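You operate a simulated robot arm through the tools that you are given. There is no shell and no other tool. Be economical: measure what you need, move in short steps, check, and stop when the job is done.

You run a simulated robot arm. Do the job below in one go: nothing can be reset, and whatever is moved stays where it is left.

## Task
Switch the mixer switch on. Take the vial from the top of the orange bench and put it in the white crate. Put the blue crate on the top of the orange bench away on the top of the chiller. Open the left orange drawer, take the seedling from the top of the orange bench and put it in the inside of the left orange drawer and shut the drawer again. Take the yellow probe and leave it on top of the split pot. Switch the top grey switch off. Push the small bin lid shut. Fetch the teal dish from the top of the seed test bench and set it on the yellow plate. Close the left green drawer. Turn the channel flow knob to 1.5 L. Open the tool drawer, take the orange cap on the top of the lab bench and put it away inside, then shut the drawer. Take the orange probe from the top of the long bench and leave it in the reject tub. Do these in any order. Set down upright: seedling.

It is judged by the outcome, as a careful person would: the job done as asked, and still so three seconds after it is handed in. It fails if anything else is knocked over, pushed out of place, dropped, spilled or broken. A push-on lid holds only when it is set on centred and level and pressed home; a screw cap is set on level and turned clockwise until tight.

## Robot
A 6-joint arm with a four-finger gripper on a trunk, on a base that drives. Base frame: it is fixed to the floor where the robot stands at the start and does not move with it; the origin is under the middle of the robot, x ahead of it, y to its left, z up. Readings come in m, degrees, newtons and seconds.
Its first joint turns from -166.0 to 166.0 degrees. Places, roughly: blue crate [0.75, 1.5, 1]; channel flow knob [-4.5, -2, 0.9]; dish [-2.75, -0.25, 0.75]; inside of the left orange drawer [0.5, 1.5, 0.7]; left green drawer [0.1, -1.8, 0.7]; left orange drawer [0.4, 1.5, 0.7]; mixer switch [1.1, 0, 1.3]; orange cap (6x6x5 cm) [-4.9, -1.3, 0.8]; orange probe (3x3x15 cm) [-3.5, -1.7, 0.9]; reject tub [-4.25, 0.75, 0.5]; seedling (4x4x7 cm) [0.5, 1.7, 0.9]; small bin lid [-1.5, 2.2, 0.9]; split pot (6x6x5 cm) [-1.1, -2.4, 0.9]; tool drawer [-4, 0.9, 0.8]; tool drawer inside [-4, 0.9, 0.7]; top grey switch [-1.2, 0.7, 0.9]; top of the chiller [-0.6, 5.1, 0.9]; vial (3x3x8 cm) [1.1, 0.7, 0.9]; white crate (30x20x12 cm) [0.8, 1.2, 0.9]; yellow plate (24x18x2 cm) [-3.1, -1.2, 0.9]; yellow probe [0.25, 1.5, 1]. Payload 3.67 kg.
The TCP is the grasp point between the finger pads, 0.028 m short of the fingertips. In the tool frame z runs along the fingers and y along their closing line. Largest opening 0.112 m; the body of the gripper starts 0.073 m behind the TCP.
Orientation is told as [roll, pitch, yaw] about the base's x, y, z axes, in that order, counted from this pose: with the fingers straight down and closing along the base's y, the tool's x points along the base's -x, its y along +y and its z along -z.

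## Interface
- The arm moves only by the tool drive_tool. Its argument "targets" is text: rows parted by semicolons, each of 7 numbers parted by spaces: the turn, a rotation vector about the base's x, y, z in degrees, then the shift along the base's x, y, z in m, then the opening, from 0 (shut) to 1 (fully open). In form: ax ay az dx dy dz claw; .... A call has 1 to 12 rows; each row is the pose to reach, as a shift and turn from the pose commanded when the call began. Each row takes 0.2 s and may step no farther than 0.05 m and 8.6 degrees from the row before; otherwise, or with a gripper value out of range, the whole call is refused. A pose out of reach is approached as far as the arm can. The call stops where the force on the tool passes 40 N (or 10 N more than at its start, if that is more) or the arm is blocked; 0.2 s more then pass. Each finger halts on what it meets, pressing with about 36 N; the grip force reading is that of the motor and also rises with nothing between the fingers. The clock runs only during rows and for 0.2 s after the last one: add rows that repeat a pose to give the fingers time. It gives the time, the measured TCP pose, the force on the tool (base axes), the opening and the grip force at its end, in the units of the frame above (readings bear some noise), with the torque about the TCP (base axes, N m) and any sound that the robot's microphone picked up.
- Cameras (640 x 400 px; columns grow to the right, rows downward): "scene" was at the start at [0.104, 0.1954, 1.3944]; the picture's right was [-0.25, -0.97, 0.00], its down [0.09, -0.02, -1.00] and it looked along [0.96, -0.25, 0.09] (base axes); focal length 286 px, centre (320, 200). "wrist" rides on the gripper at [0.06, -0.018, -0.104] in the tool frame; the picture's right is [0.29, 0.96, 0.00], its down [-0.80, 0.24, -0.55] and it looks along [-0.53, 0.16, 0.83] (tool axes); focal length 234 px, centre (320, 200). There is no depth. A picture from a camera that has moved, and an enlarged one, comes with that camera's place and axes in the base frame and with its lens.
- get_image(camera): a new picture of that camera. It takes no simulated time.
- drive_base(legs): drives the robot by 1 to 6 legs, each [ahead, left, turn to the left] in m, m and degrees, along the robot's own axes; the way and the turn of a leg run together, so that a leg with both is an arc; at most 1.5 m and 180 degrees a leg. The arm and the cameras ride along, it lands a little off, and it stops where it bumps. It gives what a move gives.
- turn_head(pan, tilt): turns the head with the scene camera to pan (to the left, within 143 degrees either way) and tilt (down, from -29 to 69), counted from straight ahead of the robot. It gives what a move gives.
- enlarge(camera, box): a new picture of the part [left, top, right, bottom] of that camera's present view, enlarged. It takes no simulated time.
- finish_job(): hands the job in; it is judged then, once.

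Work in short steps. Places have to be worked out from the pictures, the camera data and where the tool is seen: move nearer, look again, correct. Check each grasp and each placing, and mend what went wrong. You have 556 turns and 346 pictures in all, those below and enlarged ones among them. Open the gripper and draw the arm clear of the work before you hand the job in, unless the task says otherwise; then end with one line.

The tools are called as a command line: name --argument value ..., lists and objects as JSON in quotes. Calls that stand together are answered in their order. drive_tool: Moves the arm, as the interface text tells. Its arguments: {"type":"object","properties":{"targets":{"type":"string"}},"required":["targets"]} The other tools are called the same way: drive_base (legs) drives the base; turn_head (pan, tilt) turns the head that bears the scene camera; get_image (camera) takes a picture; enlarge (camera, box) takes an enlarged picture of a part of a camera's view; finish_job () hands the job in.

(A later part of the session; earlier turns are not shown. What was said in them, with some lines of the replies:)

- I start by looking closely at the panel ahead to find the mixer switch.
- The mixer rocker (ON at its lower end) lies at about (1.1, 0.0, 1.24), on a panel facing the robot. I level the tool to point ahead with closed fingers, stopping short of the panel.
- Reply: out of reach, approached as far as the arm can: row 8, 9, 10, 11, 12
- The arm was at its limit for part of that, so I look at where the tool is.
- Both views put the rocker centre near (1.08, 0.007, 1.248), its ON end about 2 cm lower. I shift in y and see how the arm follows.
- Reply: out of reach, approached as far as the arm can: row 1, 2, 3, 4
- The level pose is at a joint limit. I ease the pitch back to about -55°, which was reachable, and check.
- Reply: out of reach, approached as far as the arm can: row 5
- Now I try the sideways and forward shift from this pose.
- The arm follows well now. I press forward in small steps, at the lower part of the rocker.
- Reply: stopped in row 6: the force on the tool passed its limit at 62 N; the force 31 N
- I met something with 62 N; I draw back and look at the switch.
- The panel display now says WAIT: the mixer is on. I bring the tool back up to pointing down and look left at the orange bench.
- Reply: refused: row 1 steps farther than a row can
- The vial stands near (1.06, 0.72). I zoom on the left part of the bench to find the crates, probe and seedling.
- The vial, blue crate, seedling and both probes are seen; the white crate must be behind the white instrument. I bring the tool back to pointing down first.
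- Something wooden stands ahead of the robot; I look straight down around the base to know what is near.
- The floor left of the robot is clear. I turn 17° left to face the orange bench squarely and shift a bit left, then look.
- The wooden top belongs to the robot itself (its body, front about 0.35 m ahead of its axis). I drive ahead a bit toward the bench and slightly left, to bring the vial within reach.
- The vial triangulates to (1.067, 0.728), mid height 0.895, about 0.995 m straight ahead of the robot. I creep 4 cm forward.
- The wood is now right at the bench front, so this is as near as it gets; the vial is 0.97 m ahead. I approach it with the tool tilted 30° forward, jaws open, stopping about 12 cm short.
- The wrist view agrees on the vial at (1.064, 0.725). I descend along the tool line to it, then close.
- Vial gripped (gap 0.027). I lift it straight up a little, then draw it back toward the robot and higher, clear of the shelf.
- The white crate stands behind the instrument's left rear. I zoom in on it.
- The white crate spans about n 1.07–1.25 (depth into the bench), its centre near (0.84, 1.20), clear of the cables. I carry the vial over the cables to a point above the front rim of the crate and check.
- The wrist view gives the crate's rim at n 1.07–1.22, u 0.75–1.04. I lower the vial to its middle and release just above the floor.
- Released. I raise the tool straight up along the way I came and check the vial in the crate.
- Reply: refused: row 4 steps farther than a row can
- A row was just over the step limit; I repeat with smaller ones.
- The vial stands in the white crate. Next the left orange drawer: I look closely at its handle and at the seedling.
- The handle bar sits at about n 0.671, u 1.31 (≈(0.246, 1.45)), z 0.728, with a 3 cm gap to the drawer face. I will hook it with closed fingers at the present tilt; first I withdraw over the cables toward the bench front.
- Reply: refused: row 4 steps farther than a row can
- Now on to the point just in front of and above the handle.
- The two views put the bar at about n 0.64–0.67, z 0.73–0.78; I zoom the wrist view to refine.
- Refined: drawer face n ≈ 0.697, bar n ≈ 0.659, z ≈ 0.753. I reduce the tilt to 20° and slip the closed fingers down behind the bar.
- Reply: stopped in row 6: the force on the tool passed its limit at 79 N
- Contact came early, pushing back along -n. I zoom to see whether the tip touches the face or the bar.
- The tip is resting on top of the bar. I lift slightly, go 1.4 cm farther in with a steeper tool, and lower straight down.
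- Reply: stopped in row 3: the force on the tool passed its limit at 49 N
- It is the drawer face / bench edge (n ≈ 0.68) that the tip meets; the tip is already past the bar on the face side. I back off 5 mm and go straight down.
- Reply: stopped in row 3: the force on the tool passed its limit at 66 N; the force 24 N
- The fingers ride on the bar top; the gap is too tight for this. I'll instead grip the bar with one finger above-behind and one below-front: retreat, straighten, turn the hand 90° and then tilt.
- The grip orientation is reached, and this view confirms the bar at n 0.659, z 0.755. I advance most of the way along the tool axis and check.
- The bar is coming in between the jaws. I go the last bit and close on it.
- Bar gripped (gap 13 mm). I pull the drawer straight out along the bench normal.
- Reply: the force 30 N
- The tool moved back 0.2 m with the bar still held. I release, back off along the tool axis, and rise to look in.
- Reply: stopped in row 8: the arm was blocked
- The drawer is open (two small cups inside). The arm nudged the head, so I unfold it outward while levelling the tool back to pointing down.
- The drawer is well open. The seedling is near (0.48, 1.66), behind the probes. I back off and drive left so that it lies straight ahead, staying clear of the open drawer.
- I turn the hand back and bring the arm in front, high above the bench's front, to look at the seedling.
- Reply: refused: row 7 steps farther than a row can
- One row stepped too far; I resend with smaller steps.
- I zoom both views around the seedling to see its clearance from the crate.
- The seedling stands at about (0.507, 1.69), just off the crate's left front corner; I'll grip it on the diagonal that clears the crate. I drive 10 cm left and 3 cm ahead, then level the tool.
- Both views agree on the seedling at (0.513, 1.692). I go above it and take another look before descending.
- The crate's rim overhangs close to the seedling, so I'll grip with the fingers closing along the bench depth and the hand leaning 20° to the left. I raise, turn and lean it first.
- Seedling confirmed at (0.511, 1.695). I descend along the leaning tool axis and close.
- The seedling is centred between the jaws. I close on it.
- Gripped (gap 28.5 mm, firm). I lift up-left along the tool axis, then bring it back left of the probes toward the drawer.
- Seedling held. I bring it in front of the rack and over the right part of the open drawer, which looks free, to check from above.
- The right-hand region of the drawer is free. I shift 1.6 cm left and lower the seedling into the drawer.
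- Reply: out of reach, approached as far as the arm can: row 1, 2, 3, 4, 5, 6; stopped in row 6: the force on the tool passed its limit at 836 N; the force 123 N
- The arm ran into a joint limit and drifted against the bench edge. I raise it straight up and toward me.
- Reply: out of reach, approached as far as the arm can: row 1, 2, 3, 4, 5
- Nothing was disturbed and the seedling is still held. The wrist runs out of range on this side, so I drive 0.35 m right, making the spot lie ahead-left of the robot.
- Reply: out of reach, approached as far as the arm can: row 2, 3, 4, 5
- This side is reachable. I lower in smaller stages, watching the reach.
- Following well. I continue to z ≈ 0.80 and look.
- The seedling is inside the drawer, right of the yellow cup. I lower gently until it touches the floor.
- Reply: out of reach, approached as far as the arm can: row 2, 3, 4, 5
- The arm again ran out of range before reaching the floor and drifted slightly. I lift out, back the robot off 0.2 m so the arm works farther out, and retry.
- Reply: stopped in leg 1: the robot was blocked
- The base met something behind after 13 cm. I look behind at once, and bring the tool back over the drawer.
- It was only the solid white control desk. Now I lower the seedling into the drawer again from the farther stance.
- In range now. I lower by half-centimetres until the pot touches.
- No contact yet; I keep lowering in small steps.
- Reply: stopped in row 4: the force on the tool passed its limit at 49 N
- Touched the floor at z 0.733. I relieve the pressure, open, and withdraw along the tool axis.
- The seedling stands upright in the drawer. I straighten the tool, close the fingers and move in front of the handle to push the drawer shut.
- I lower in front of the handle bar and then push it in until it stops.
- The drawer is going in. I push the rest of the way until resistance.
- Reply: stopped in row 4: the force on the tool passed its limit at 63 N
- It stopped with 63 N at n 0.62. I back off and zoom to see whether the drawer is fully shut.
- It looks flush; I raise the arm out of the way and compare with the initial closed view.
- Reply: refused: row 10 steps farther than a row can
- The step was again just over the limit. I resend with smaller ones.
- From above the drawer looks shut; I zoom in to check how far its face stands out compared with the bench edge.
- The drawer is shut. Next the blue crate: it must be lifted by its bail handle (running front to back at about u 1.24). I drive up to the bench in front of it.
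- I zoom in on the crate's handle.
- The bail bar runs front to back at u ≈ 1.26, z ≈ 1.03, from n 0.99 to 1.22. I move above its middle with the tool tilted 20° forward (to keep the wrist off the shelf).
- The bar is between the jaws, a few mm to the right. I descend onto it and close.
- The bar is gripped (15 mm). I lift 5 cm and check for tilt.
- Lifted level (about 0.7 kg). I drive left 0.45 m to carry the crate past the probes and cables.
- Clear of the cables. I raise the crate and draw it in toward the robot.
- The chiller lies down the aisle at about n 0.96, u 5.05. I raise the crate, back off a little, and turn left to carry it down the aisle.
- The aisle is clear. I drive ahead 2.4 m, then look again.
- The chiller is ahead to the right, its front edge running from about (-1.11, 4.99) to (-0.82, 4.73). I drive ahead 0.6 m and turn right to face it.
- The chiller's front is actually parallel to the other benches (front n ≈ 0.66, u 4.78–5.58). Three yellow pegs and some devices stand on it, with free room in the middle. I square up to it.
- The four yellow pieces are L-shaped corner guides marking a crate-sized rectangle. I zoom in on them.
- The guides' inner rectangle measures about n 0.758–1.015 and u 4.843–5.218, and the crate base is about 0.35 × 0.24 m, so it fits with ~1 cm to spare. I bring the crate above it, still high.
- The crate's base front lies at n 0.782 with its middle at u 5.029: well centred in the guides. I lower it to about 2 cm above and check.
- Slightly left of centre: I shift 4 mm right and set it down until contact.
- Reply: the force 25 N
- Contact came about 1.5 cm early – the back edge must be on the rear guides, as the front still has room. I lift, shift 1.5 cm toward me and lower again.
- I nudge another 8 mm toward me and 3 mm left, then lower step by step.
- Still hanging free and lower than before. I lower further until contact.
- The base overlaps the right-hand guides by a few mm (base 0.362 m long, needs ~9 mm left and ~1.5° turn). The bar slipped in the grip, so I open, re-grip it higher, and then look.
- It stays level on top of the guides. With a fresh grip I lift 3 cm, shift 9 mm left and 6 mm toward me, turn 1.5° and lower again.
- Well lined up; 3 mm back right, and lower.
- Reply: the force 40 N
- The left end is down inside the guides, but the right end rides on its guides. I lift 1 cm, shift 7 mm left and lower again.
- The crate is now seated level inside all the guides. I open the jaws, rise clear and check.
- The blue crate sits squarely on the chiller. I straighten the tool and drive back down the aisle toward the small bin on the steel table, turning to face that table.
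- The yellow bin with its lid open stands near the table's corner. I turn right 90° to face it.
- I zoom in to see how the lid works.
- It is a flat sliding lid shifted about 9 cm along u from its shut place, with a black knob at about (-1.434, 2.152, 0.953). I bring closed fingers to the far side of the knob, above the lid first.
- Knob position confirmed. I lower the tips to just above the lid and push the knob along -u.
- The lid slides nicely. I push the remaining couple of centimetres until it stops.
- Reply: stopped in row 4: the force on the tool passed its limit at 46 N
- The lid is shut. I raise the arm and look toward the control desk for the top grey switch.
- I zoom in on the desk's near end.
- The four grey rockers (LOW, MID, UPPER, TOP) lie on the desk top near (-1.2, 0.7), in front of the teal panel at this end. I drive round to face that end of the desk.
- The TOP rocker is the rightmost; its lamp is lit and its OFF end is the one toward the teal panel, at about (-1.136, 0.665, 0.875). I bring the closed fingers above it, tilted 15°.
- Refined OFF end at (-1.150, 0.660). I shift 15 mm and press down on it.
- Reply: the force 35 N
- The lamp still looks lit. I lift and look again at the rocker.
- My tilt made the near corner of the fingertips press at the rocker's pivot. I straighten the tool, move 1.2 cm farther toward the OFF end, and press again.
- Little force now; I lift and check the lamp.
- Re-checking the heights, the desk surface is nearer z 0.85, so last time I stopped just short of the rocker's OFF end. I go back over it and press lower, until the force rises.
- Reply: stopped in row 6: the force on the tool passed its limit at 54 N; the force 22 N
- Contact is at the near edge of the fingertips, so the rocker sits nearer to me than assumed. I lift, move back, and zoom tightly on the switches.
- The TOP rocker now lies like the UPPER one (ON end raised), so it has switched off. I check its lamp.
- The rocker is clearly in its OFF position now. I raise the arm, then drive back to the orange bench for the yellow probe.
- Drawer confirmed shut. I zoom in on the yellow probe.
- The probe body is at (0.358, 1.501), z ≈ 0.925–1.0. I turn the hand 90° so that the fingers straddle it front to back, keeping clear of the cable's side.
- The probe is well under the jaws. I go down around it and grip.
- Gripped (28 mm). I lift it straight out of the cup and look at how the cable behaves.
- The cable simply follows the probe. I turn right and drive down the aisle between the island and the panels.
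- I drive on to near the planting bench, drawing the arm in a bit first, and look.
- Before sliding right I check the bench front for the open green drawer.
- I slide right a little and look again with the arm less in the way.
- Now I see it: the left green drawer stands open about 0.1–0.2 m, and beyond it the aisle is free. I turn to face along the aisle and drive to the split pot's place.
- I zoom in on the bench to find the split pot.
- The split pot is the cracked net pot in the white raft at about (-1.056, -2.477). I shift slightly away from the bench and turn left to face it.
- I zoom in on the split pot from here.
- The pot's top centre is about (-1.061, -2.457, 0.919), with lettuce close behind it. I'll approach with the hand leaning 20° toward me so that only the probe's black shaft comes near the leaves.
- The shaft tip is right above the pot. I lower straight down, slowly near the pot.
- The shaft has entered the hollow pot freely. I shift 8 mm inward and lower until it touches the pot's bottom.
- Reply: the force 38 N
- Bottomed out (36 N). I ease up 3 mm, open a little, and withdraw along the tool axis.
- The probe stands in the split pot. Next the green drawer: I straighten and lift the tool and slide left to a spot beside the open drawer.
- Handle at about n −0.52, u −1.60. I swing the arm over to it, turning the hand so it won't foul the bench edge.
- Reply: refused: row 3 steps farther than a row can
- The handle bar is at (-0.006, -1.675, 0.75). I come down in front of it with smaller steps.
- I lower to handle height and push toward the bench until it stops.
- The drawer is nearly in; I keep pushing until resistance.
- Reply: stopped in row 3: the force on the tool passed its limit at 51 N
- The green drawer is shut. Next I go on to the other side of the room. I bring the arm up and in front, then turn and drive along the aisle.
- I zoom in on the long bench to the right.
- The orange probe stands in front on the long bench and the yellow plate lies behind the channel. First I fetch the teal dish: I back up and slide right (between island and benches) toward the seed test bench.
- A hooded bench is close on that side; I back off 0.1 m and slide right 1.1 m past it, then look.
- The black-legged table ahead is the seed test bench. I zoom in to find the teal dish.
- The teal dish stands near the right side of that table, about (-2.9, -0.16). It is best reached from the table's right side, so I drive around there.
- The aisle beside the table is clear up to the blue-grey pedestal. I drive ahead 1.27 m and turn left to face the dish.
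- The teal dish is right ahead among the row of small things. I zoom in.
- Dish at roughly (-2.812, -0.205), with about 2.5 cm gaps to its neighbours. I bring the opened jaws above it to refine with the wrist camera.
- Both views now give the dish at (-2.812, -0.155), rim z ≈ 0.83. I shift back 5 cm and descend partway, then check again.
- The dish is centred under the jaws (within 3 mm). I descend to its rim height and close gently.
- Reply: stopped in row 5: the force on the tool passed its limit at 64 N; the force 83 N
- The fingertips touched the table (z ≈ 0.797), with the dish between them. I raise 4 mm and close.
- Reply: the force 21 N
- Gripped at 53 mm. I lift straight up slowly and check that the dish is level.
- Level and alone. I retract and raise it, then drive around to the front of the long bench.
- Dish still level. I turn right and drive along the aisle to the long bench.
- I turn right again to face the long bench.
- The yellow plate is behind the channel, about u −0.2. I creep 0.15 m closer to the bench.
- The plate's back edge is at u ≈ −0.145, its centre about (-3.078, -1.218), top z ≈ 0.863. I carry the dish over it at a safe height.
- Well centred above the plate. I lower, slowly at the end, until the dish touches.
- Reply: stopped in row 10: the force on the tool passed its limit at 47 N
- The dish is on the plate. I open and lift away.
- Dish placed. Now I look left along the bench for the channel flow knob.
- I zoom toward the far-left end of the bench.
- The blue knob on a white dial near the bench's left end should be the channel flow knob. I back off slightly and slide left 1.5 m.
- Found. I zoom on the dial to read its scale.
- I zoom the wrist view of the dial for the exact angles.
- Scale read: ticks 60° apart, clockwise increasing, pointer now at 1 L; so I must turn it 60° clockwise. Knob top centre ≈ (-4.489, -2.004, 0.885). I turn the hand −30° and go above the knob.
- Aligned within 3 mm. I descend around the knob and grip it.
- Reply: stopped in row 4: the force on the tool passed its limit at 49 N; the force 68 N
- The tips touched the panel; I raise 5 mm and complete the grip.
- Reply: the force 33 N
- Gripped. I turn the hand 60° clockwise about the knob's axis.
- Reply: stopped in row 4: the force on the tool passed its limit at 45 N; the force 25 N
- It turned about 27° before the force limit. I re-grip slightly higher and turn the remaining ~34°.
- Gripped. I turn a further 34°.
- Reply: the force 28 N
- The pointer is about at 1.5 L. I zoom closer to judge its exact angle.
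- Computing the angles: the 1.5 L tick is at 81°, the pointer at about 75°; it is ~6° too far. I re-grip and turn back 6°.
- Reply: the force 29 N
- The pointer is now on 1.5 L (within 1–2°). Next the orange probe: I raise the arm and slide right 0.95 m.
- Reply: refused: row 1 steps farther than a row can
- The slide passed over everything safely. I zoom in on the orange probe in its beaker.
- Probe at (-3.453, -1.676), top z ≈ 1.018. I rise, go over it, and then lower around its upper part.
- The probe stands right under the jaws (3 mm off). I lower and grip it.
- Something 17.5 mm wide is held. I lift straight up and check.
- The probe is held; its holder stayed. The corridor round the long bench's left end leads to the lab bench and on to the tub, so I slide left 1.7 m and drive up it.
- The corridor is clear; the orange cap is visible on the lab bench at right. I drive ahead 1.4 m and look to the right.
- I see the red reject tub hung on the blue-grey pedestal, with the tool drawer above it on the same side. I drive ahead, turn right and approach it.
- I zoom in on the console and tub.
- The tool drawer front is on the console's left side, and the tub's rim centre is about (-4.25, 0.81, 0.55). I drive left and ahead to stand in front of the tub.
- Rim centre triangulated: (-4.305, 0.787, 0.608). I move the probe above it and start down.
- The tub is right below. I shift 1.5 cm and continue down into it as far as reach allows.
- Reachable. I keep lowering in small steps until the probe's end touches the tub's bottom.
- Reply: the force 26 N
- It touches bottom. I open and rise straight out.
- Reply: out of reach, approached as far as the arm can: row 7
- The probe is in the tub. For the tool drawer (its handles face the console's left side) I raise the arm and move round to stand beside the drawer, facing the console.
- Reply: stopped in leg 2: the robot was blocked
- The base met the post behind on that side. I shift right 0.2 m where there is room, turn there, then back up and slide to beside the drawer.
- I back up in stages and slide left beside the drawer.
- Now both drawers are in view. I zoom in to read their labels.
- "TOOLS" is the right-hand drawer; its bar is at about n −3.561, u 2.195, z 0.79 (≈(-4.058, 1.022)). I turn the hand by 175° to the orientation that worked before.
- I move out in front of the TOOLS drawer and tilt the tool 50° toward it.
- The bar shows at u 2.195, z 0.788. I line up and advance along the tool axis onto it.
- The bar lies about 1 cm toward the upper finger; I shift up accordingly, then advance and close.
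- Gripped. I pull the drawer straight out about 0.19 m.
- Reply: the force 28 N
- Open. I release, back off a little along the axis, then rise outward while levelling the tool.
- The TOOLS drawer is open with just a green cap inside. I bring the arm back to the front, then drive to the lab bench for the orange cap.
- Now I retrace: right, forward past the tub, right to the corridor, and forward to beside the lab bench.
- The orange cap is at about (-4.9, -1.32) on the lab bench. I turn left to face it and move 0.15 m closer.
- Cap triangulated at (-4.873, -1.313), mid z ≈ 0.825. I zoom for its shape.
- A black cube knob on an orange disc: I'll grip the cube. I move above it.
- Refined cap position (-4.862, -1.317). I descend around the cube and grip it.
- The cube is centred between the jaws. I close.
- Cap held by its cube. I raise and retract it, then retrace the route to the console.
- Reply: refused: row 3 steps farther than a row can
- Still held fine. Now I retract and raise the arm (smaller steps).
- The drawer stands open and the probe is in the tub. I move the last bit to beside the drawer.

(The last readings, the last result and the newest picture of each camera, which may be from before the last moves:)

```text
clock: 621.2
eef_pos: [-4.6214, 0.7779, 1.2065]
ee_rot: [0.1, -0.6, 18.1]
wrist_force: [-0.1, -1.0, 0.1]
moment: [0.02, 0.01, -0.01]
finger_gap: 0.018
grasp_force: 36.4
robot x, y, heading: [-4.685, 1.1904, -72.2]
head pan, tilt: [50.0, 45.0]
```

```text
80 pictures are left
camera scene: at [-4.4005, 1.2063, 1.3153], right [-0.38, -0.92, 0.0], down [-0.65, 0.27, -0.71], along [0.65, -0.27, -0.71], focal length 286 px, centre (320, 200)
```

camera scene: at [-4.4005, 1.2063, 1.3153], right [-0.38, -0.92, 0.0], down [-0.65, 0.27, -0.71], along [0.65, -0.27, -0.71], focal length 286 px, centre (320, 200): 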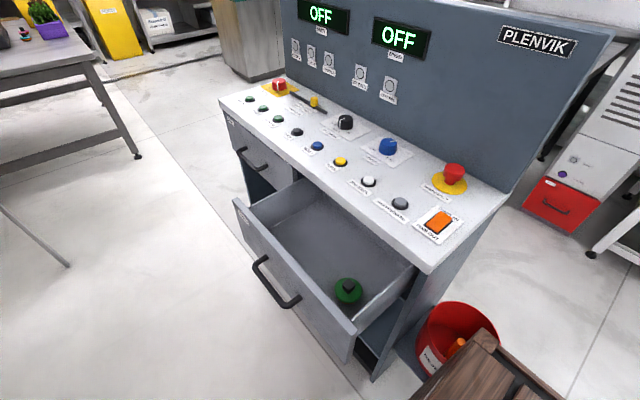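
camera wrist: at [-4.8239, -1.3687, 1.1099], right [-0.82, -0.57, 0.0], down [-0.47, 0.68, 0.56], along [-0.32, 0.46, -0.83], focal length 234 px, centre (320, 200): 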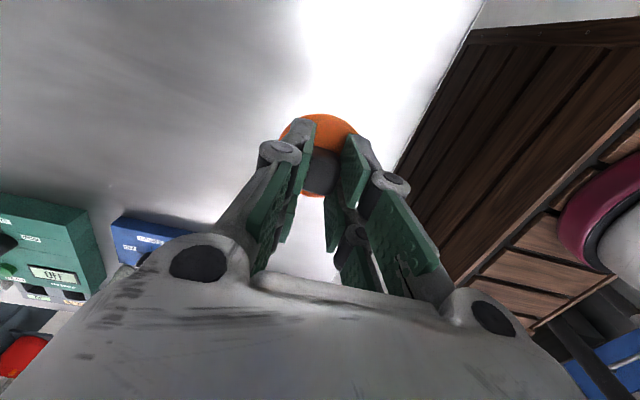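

The free place in the drawer is at about (-4.015, 1.088), left of the green cap. I swing the cap over there, turning the hand so that it fits.

drive_tool --targets "0 0 -8.2 0.038 0.0195 0 0.1; 0 0 -16.4 0.076 0.039 0 0.1; 0 0 -24.6 0.114 0.0585 0 0.1; 0 0 -32.8 0.152 0.078 0 0.1; 0 0 -41 0.19 0.0975 0 0.1; 0 0 -49.2 0.228 0.117 0 0.1; 0 0 -57.4 0.266 0.1365 0 0.1; 0 0 -65.6 0.304 0.156 0 0.1; 0 0 -73.8 0.342 0.1755 0 0.1; 0 0 -82 0.38 0.195 0 0.1; 0 0 -90 0.418 0.2145 0 0.1; 0 0 -90 0.456 0.234 0 0.1"

drive_tool --targets "0 0 0 0.038 0.019 -0.01 0.1; 0 0 0 0.076 0.038 -0.025 0.1; 0 0 0 0.114 0.057 -0.04 0.1; 0 0 0 0.1507 0.0764 -0.06 0.1; 0 0 0 0.1507 0.0764 -0.1 0.1; 0 0 0 0.1507 0.0764 -0.14 0.1; 0 0 0 0.1507 0.0764 -0.18 0.1; 0 0 0 0.1507 0.0764 -0.22 0.1"

get_image --camera "wrist"

get_image --camera "scene"

```text
clock: 623.9
eef_pos: [-4.167, 1.0118, 1.2073]
ee_rot: [0.2, -0.5, -72.0]
wrist_force: [-0.1, -0.5, 0.2]
moment: [0.04, -0.07, 0.0]
finger_gap: 0.0178
grasp_force: 35.8
robot x, y, heading: [-4.682, 1.19, -72.7]
head pan, tilt: [50.0, 45.0]
```

```text
clock: 625.6
eef_pos: [-4.0137, 1.0869, 0.9837]
ee_rot: [0.0, -0.6, -71.8]
wrist_force: [-0.1, -1.1, -0.3]
moment: [0.0, -0.03, 0.02]
finger_gap: 0.0179
grasp_force: 35.9
robot x, y, heading: [-4.6871, 1.1923, -72.4]
head pan, tilt: [50.0, 45.0]
```

```text
79 pictures are left
camera wrist: at [-4.0479, 1.1398, 1.0888], right [0.82, 0.57, 0.0], down [0.47, -0.68, 0.56], along [0.32, -0.46, -0.83], focal length 234 px, centre (320, 200)
```

wrist: 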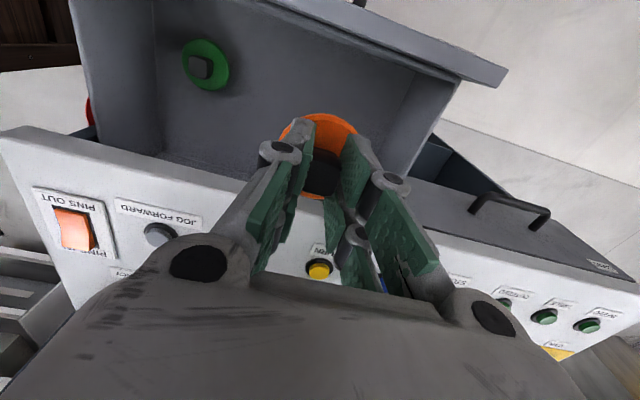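

```text
78 pictures are left
camera scene: at [-4.4005, 1.2064, 1.3153], right [-0.38, -0.92, 0.0], down [-0.65, 0.27, -0.71], along [0.65, -0.27, -0.71], focal length 286 px, centre (320, 200)
```

scene: 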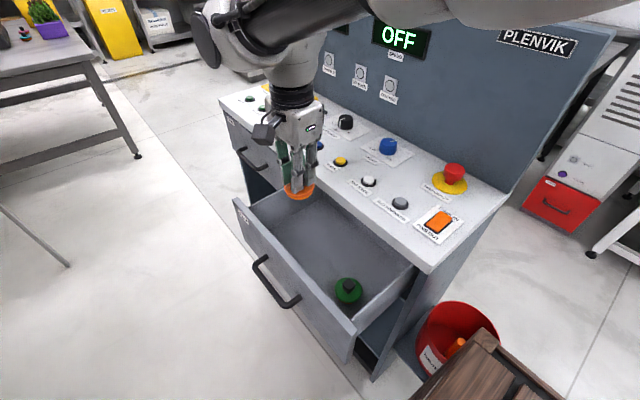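

I shift 1.5 cm outward to clear the console edge and lower until the cap touches the drawer floor.

drive_tool --targets "0 0 0 -0.0045 0.0143 -0.03 0.1; 0 0 0 -0.0045 0.0143 -0.07 0.1; 0 0 0 -0.0045 0.0143 -0.11 0.1; 0 0 0 -0.0045 0.0143 -0.14 0.1; 0 0 0 -0.0045 0.0143 -0.155 0.1"

get_image --camera "scene"

```text
clock: 626.9
eef_pos: [-4.0186, 1.1031, 0.8312]
ee_rot: [0.2, -0.6, -71.9]
wrist_force: [0.3, -1.1, -0.3]
moment: [0.01, 0.0, -0.04]
finger_gap: 0.0181
grasp_force: 36.1
robot x, y, heading: [-4.6845, 1.1933, -72.5]
head pan, tilt: [50.0, 45.0]
```

```text
77 pictures are left
camera scene: at [-4.4004, 1.2063, 1.3152], right [-0.38, -0.92, 0.0], down [-0.65, 0.27, -0.71], along [0.65, -0.27, -0.71], focal length 286 px, centre (320, 200)
```

scene: 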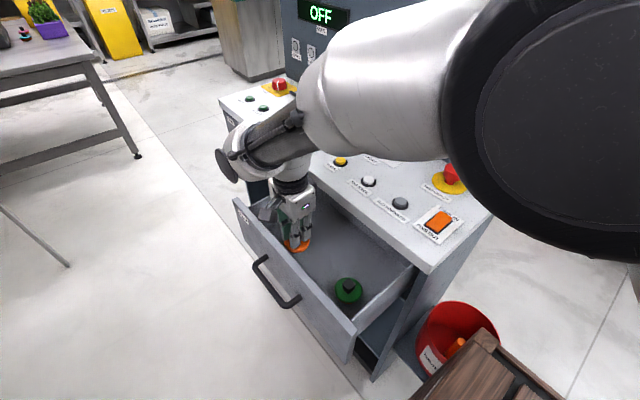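

Inside the drawer, clear of the walls. I lower gently to the floor.

drive_tool --targets "0 0 0 0 0 -0.01 0.1; 0 0 0 0 0 -0.02 0.1; 0 0 0 0 0 -0.03 0.1; 0 0 0 0 0 -0.038 0.1; 0 0 0 0 0 -0.046 0.1; 0 0 0 0 0 -0.054 0.1; 0 0 0 0 0 -0.062 0.1"

```text
clock: 628.3
eef_pos: [-4.0183, 1.1034, 0.7809]
ee_rot: [0.3, -0.6, -71.9]
wrist_force: [-3.7, -0.1, 10.5]
moment: [0.02, 0.2, 0.01]
finger_gap: 0.0177
grasp_force: 35.8
robot x, y, heading: [-4.6864, 1.1878, -72.5]
head pan, tilt: [50.0, 45.0]
stopped in row 7: the force on the tool passed its limit at 52 N (the readings are from after the stop); the commanded pose is now the measured one
```

Contact. I release and rise straight up.

drive_tool --targets "0 0 0 0 0 0.001 0.25; 0 0 0 0 0 0.001 0.45; 0 0 0 0 0 0.001 0.45; 0 0 0 0 0 0.035 0.45; 0 0 0 0 0 0.075 0.45; 0 0 0 0 0 0.115 0.45; 0 0 0 0 0 0.155 0.45; 0 0 0 0 0 0.195 0.45; 0 0 0 0 0 0.235 0.45; 0 0 0 0 0 0.275 0.45; 0 0 0 0 0 0.315 0.45; 0 0 0 0 0 0.35 0.3"

get_image --camera "wrist"

get_image --camera "scene"

```text
clock: 630.9
eef_pos: [-4.0179, 1.1017, 1.1288]
ee_rot: [0.3, -0.4, -71.7]
wrist_force: [0.2, 0.5, -0.7]
moment: [0.02, 0.04, -0.02]
finger_gap: 0.0335
grasp_force: 0.1
robot x, y, heading: [-4.6869, 1.1871, -72.2]
head pan, tilt: [50.0, 45.0]
```

```text
76 pictures are left
camera wrist: at [-4.0529, 1.1559, 1.2346], right [0.82, 0.57, 0.0], down [0.47, -0.68, 0.56], along [0.32, -0.46, -0.83], focal length 234 px, centre (320, 200)
```

wrist: 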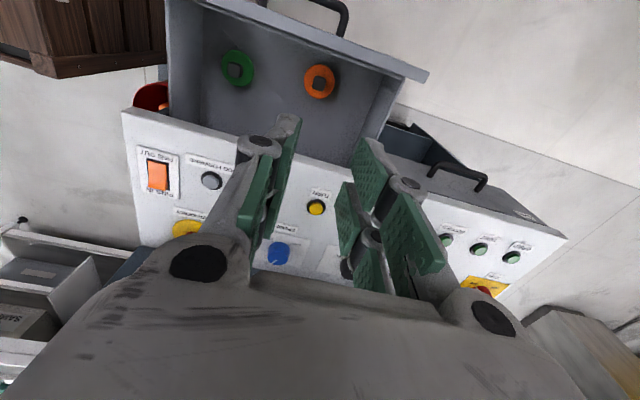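

```text
75 pictures are left
camera scene: at [-4.4003, 1.2063, 1.3152], right [-0.38, -0.92, 0.0], down [-0.65, 0.27, -0.71], along [0.65, -0.27, -0.71], focal length 286 px, centre (320, 200)
```

scene: 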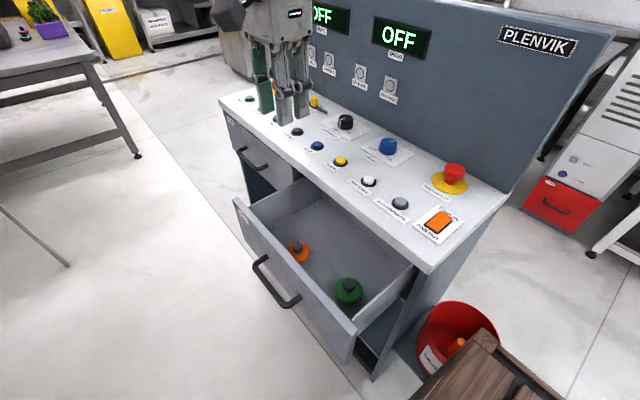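

Both caps stand in the drawer. I bring the closed fingers down in front of the handle to push the drawer shut.

drive_tool --targets "0 0 0 -0.022 0.035 0 0; 0 0 0 -0.044 0.07 0 0; 0 0 0 -0.066 0.105 0 0; 0 0 0 -0.088 0.14 0 0; 0 0 0 -0.098 0.155 -0.03 0; 0 0 0 -0.098 0.155 -0.075 0; 0 0 0 -0.098 0.155 -0.12 0; 0 0 0 -0.098 0.155 -0.165 0; 0 0 0 -0.098 0.155 -0.21 0; 0 0 0 -0.098 0.155 -0.255 0; 0 0 0 -0.098 0.155 -0.3 0; 0 0 0 -0.098 0.155 -0.34 0"

get_image --camera "wrist"

get_image --camera "scene"

```text
clock: 633.5
eef_pos: [-4.1138, 1.2565, 0.7917]
ee_rot: [0.3, -0.5, -72.1]
wrist_force: [0.4, -0.3, 0.2]
moment: [0.01, 0.01, 0.01]
finger_gap: 0.0001
grasp_force: 35.6
robot x, y, heading: [-4.6866, 1.1906, -72.5]
head pan, tilt: [50.0, 45.0]
```

```text
74 pictures are left
camera wrist: at [-4.1497, 1.3098, 0.8959], right [0.82, 0.57, 0.0], down [0.47, -0.68, 0.56], along [0.32, -0.46, -0.83], focal length 234 px, centre (320, 200)
```

wrist: 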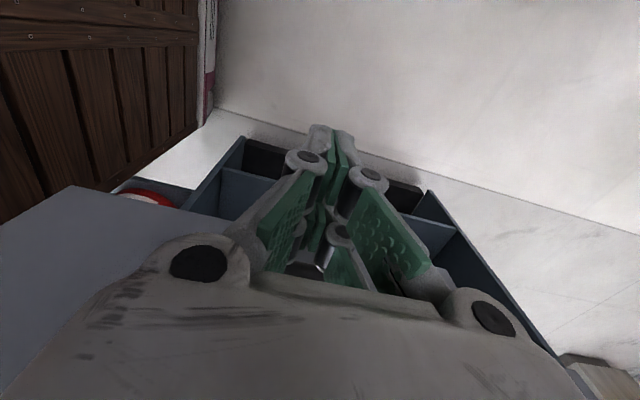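

```text
73 pictures are left
camera scene: at [-4.3965, 1.2482, 1.3129], right [0.13, -0.99, 0.0], down [-0.72, -0.1, -0.69], along [0.68, 0.09, -0.73], focal length 286 px, centre (320, 200)
```

scene: 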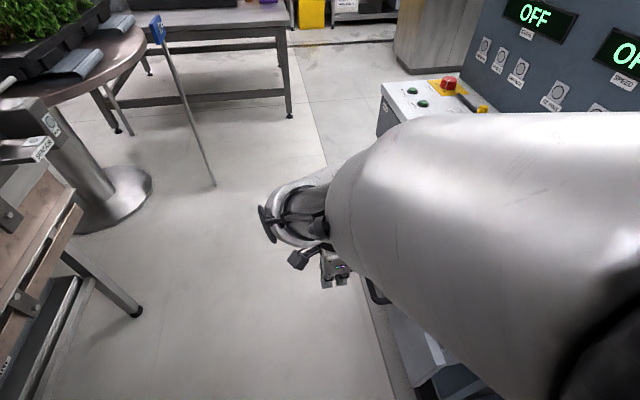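

Positioned in front of the handle. I push toward the console until it stops.

drive_tool --targets "0 0 0 0.006 -0.019 0 0; 0 0 0 0.012 -0.038 0 0; 0 0 0 0.018 -0.057 0 0; 0 0 0 0.024 -0.076 0 0; 0 0 0 0.03 -0.095 0 0; 0 0 0 0.036 -0.114 0 0; 0 0 0 0.042 -0.133 0 0; 0 0 0 0.048 -0.153 0 0; 0 0 0 0.054 -0.172 0 0; 0 0 0 0.06 -0.19 0 0; 0 0 0 0.064 -0.203 0 0; 0 0 0 0.068 -0.215 0 0"

```text
clock: 636.0
eef_pos: [-4.0521, 1.0578, 0.7889]
ee_rot: [0.1, -0.2, -71.6]
wrist_force: [-3.0, 9.2, 3.3]
moment: [-0.07, 0.1, -0.01]
finger_gap: 0.0058
grasp_force: 34.7
robot x, y, heading: [-4.6842, 1.1909, -72.7]
head pan, tilt: [50.0, 45.0]
stopped in row 12: the force on the tool passed its limit at 58 N (the readings are from after the stop); the commanded pose is now the measured one
```

It stopped at u 2.229, as expected for the shut drawer. I back off, rise and check.

drive_tool --targets "0 0 0 -0.009 0.029 0 0; 0 0 0 -0.021 0.067 0 0; 0 0 0 -0.03 0.095 0.03 0; 0 0 0 -0.03 0.095 0.075 0; 0 0 0 -0.03 0.095 0.12 0; 0 0 0 -0.03 0.095 0.165 0; 0 0 0 -0.03 0.095 0.21 0; 0 0 0 -0.03 0.095 0.255 0; 0 0 0 -0.03 0.09 0.3 0; 0 0 0 -0.04 0.07 0.34 0.2; 0 0 0 -0.07 0.05 0.37 0.4; 0 0 0 -0.1 0.03 0.4 0.5"

turn_head --pan 50 --tilt 40

get_image --camera "scene"

get_image --camera "wrist"

```text
clock: 638.6
eef_pos: [-4.1504, 1.0878, 1.187]
ee_rot: [0.1, -0.1, -71.7]
wrist_force: [0.4, -0.3, -0.1]
moment: [-0.06, 0.07, -0.03]
finger_gap: 0.0559
grasp_force: 0.0
robot x, y, heading: [-4.6852, 1.1931, -72.6]
head pan, tilt: [50.0, 45.0]
```

```text
clock: 639.3
eef_pos: [-4.1506, 1.0877, 1.1872]
ee_rot: [0.2, -0.3, -71.7]
wrist_force: [-0.6, -0.6, 0.9]
moment: [0.02, 0.0, -0.01]
finger_gap: 0.056
grasp_force: 0.0
robot x, y, heading: [-4.6882, 1.193, -72.8]
head pan, tilt: [50.0, 40.0]
```

```text
72 pictures are left
camera scene: at [-4.3972, 1.2054, 1.3225], right [-0.38, -0.92, 0.0], down [-0.59, 0.25, -0.77], along [0.71, -0.29, -0.64], focal length 286 px, centre (320, 200)
```

scene: 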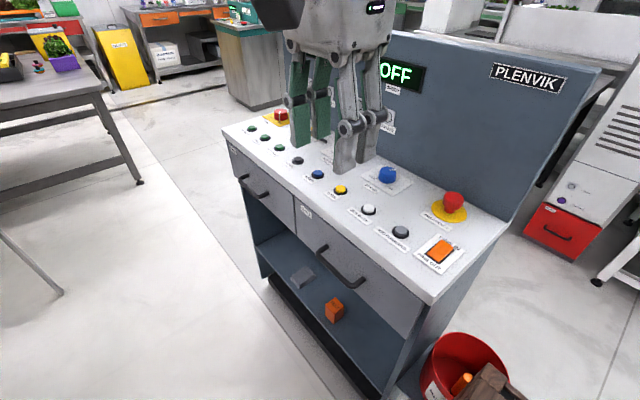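

```text
71 pictures are left
camera wrist: at [-4.1865, 1.1406, 1.2925], right [0.82, 0.57, 0.0], down [0.48, -0.68, 0.56], along [0.32, -0.46, -0.83], focal length 234 px, centre (320, 200)
```

wrist: 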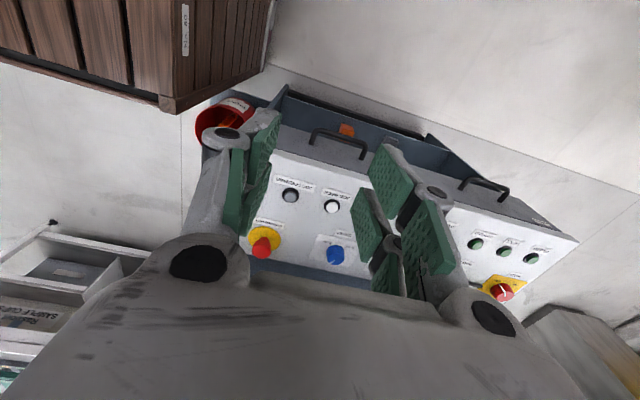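

The TOOLS drawer is shut. All tasks are done, but I want to re-verify the TOP rocker at the climate desk, since its lamp stayed lit; I retract the arm and drive back there.

drive_tool --targets "0 0 0 -0.04 -0.02 0.01 0.3; 0 0 0 -0.08 -0.04 0.02 0.1; 0 0 0 -0.12 -0.06 0.03 0; 0 0 0 -0.16 -0.08 0.04 0; 0 0 0 -0.2 -0.1 0.05 0; 0 0 0 -0.24 -0.12 0.06 0; 0 0 0 -0.28 -0.14 0.06 0; 0 0 0 -0.32 -0.16 0.06 0; 0 0 0 -0.36 -0.18 0.06 0; 0 0 0 -0.4 -0.2 0.06 0"

drive_base --legs '[[0, -0.2, 0], [0.1, -0.18, 0], [1.05, 0, 0], [0, 0, 90], [1.3, 0, 0]]'

turn_head --pan 0 --tilt 20

get_image --camera "scene"

```text
clock: 641.5
eef_pos: [-4.5518, 0.8885, 1.248]
ee_rot: [0.1, -0.2, -71.7]
wrist_force: [0.7, 0.1, -1.2]
moment: [-0.02, 0.06, 0.0]
finger_gap: 0.0
grasp_force: 35.9
robot x, y, heading: [-4.6869, 1.19, -72.4]
head pan, tilt: [50.0, 40.0]
```

```text
clock: 659.3
eef_pos: [-3.151, 0.5092, 1.2483]
ee_rot: [0.2, -0.3, 19.1]
wrist_force: [-0.2, -0.1, 0.4]
moment: [-0.01, 0.0, 0.01]
finger_gap: 0.0
grasp_force: 36.2
robot x, y, heading: [-3.4499, 0.3722, 18.4]
head pan, tilt: [50.0, 40.0]
```

```text
clock: 660.5
eef_pos: [-3.1502, 0.5087, 1.2478]
ee_rot: [0.2, -0.2, 19.0]
wrist_force: [-0.5, 0.2, -0.2]
moment: [-0.03, 0.0, 0.0]
finger_gap: 0.0001
grasp_force: 35.5
robot x, y, heading: [-3.453, 0.3702, 18.2]
head pan, tilt: [0.0, 20.0]
```

```text
70 pictures are left
camera scene: at [-3.4115, 0.6133, 1.3539], right [0.31, -0.95, 0.0], down [-0.33, -0.11, -0.94], along [0.89, 0.29, -0.34], focal length 286 px, centre (320, 200)
```

scene: 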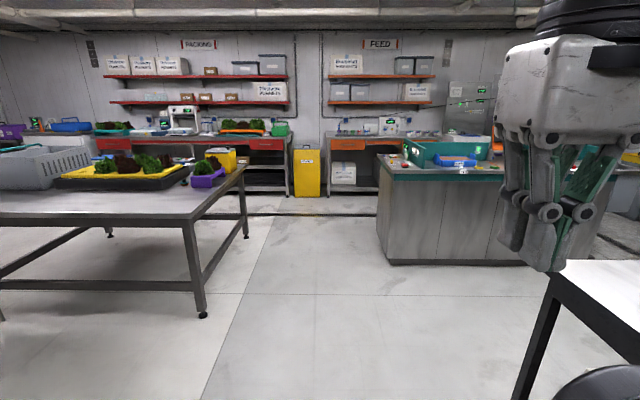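

Clear way ahead. I drive on to the desk end and turn to face it.

drive_base --legs '[[1.3, 0, -0.8], [1.2, 0.24, 0], [0, 0, -90]]'

turn_head --pan -10 --tilt 35

get_image --camera "scene"

```text
clock: 676.6
eef_pos: [-1.0137, 1.0665, 1.2486]
ee_rot: [0.2, -0.2, -70.8]
wrist_force: [-0.1, 0.6, -0.4]
moment: [0.03, 0.02, -0.02]
finger_gap: 0.0
grasp_force: 36.4
robot x, y, heading: [-1.1488, 1.3644, -71.8]
head pan, tilt: [0.0, 20.0]
```

```text
clock: 677.3
eef_pos: [-1.0139, 1.0665, 1.2475]
ee_rot: [0.2, -0.3, -70.7]
wrist_force: [-1.1, -0.3, 0.4]
moment: [0.03, 0.02, -0.02]
finger_gap: 0.0
grasp_force: 35.9
robot x, y, heading: [-1.1572, 1.3661, -71.6]
head pan, tilt: [-10.0, 35.0]
```

```text
69 pictures are left
camera scene: at [-0.9305, 1.3296, 1.3301], right [-0.99, -0.15, 0.0], down [-0.08, 0.57, -0.82], along [0.12, -0.81, -0.57], focal length 286 px, centre (320, 200)
```

scene: 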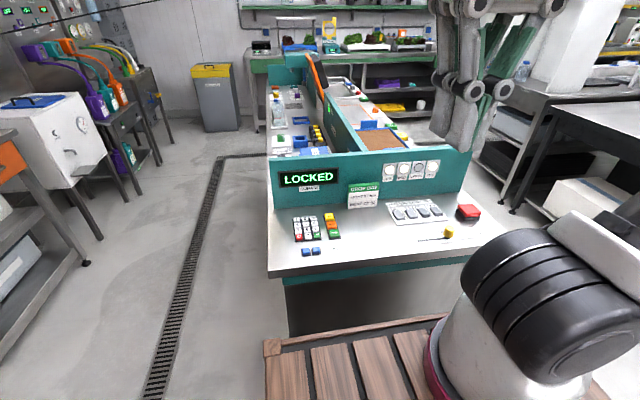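

enlarge --camera "scene" --box '[370, 155, 490, 235]'

enlarge --camera "scene" --box '[385, 195, 455, 230]'

```text
5.00 times, centred on (430, 195) of scene
camera zoom: at [-0.9305, 1.3296, 1.3301], right [-0.99, -0.15, 0.0], down [-0.08, 0.57, -0.82], along [0.12, -0.81, -0.57], focal length 1429 px, centre (-230, 225)
```

zoom: 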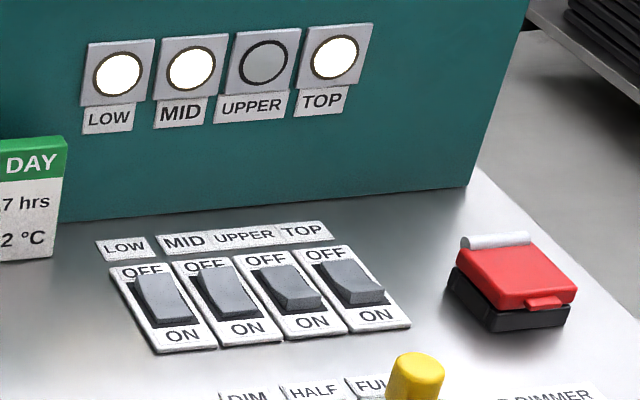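

```text
9.14 times, centred on (420, 212) of scene
camera zoom: at [-0.9305, 1.3296, 1.3301], right [-0.99, -0.15, 0.0], down [-0.08, 0.57, -0.82], along [0.12, -0.81, -0.57], focal length 2613 px, centre (-594, 86)
```

zoom: 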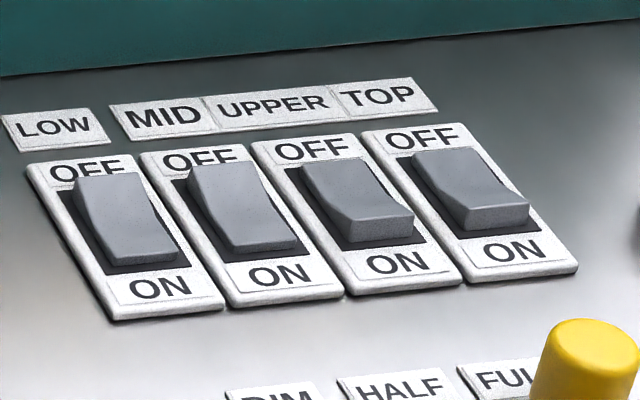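

The TOP rocker clearly lies in the OFF position, just like UPPER. I open the gripper with the arm clear, and hand in.

drive_tool --targets "0 0 0 0 0 0.02 0.5; 0 0 0 0 0 0.04 1; 0 0 0 0 0 0.04 1; 0 0 0 0 0 0.04 1"

finish_job

```text
clock: 678.3
eef_pos: [-1.0155, 1.0659, 1.2877]
ee_rot: [0.3, -0.1, -70.7]
wrist_force: [-0.4, -0.5, -0.2]
moment: [0.03, -0.02, -0.01]
finger_gap: 0.1123
grasp_force: 0.0
robot x, y, heading: [-1.153, 1.366, -71.6]
head pan, tilt: [-10.0, 35.0]
```

```text
The job is handed in.
```

I carried out all twelve jobs and handed the work in. Three things to know: the TOP lamp stayed lit although the rocker is in its OFF position, the yellow probe stands with its shaft down inside the hollow split pot, and I did not reopen the orange drawer after shutting it to check that the seedling still stands.
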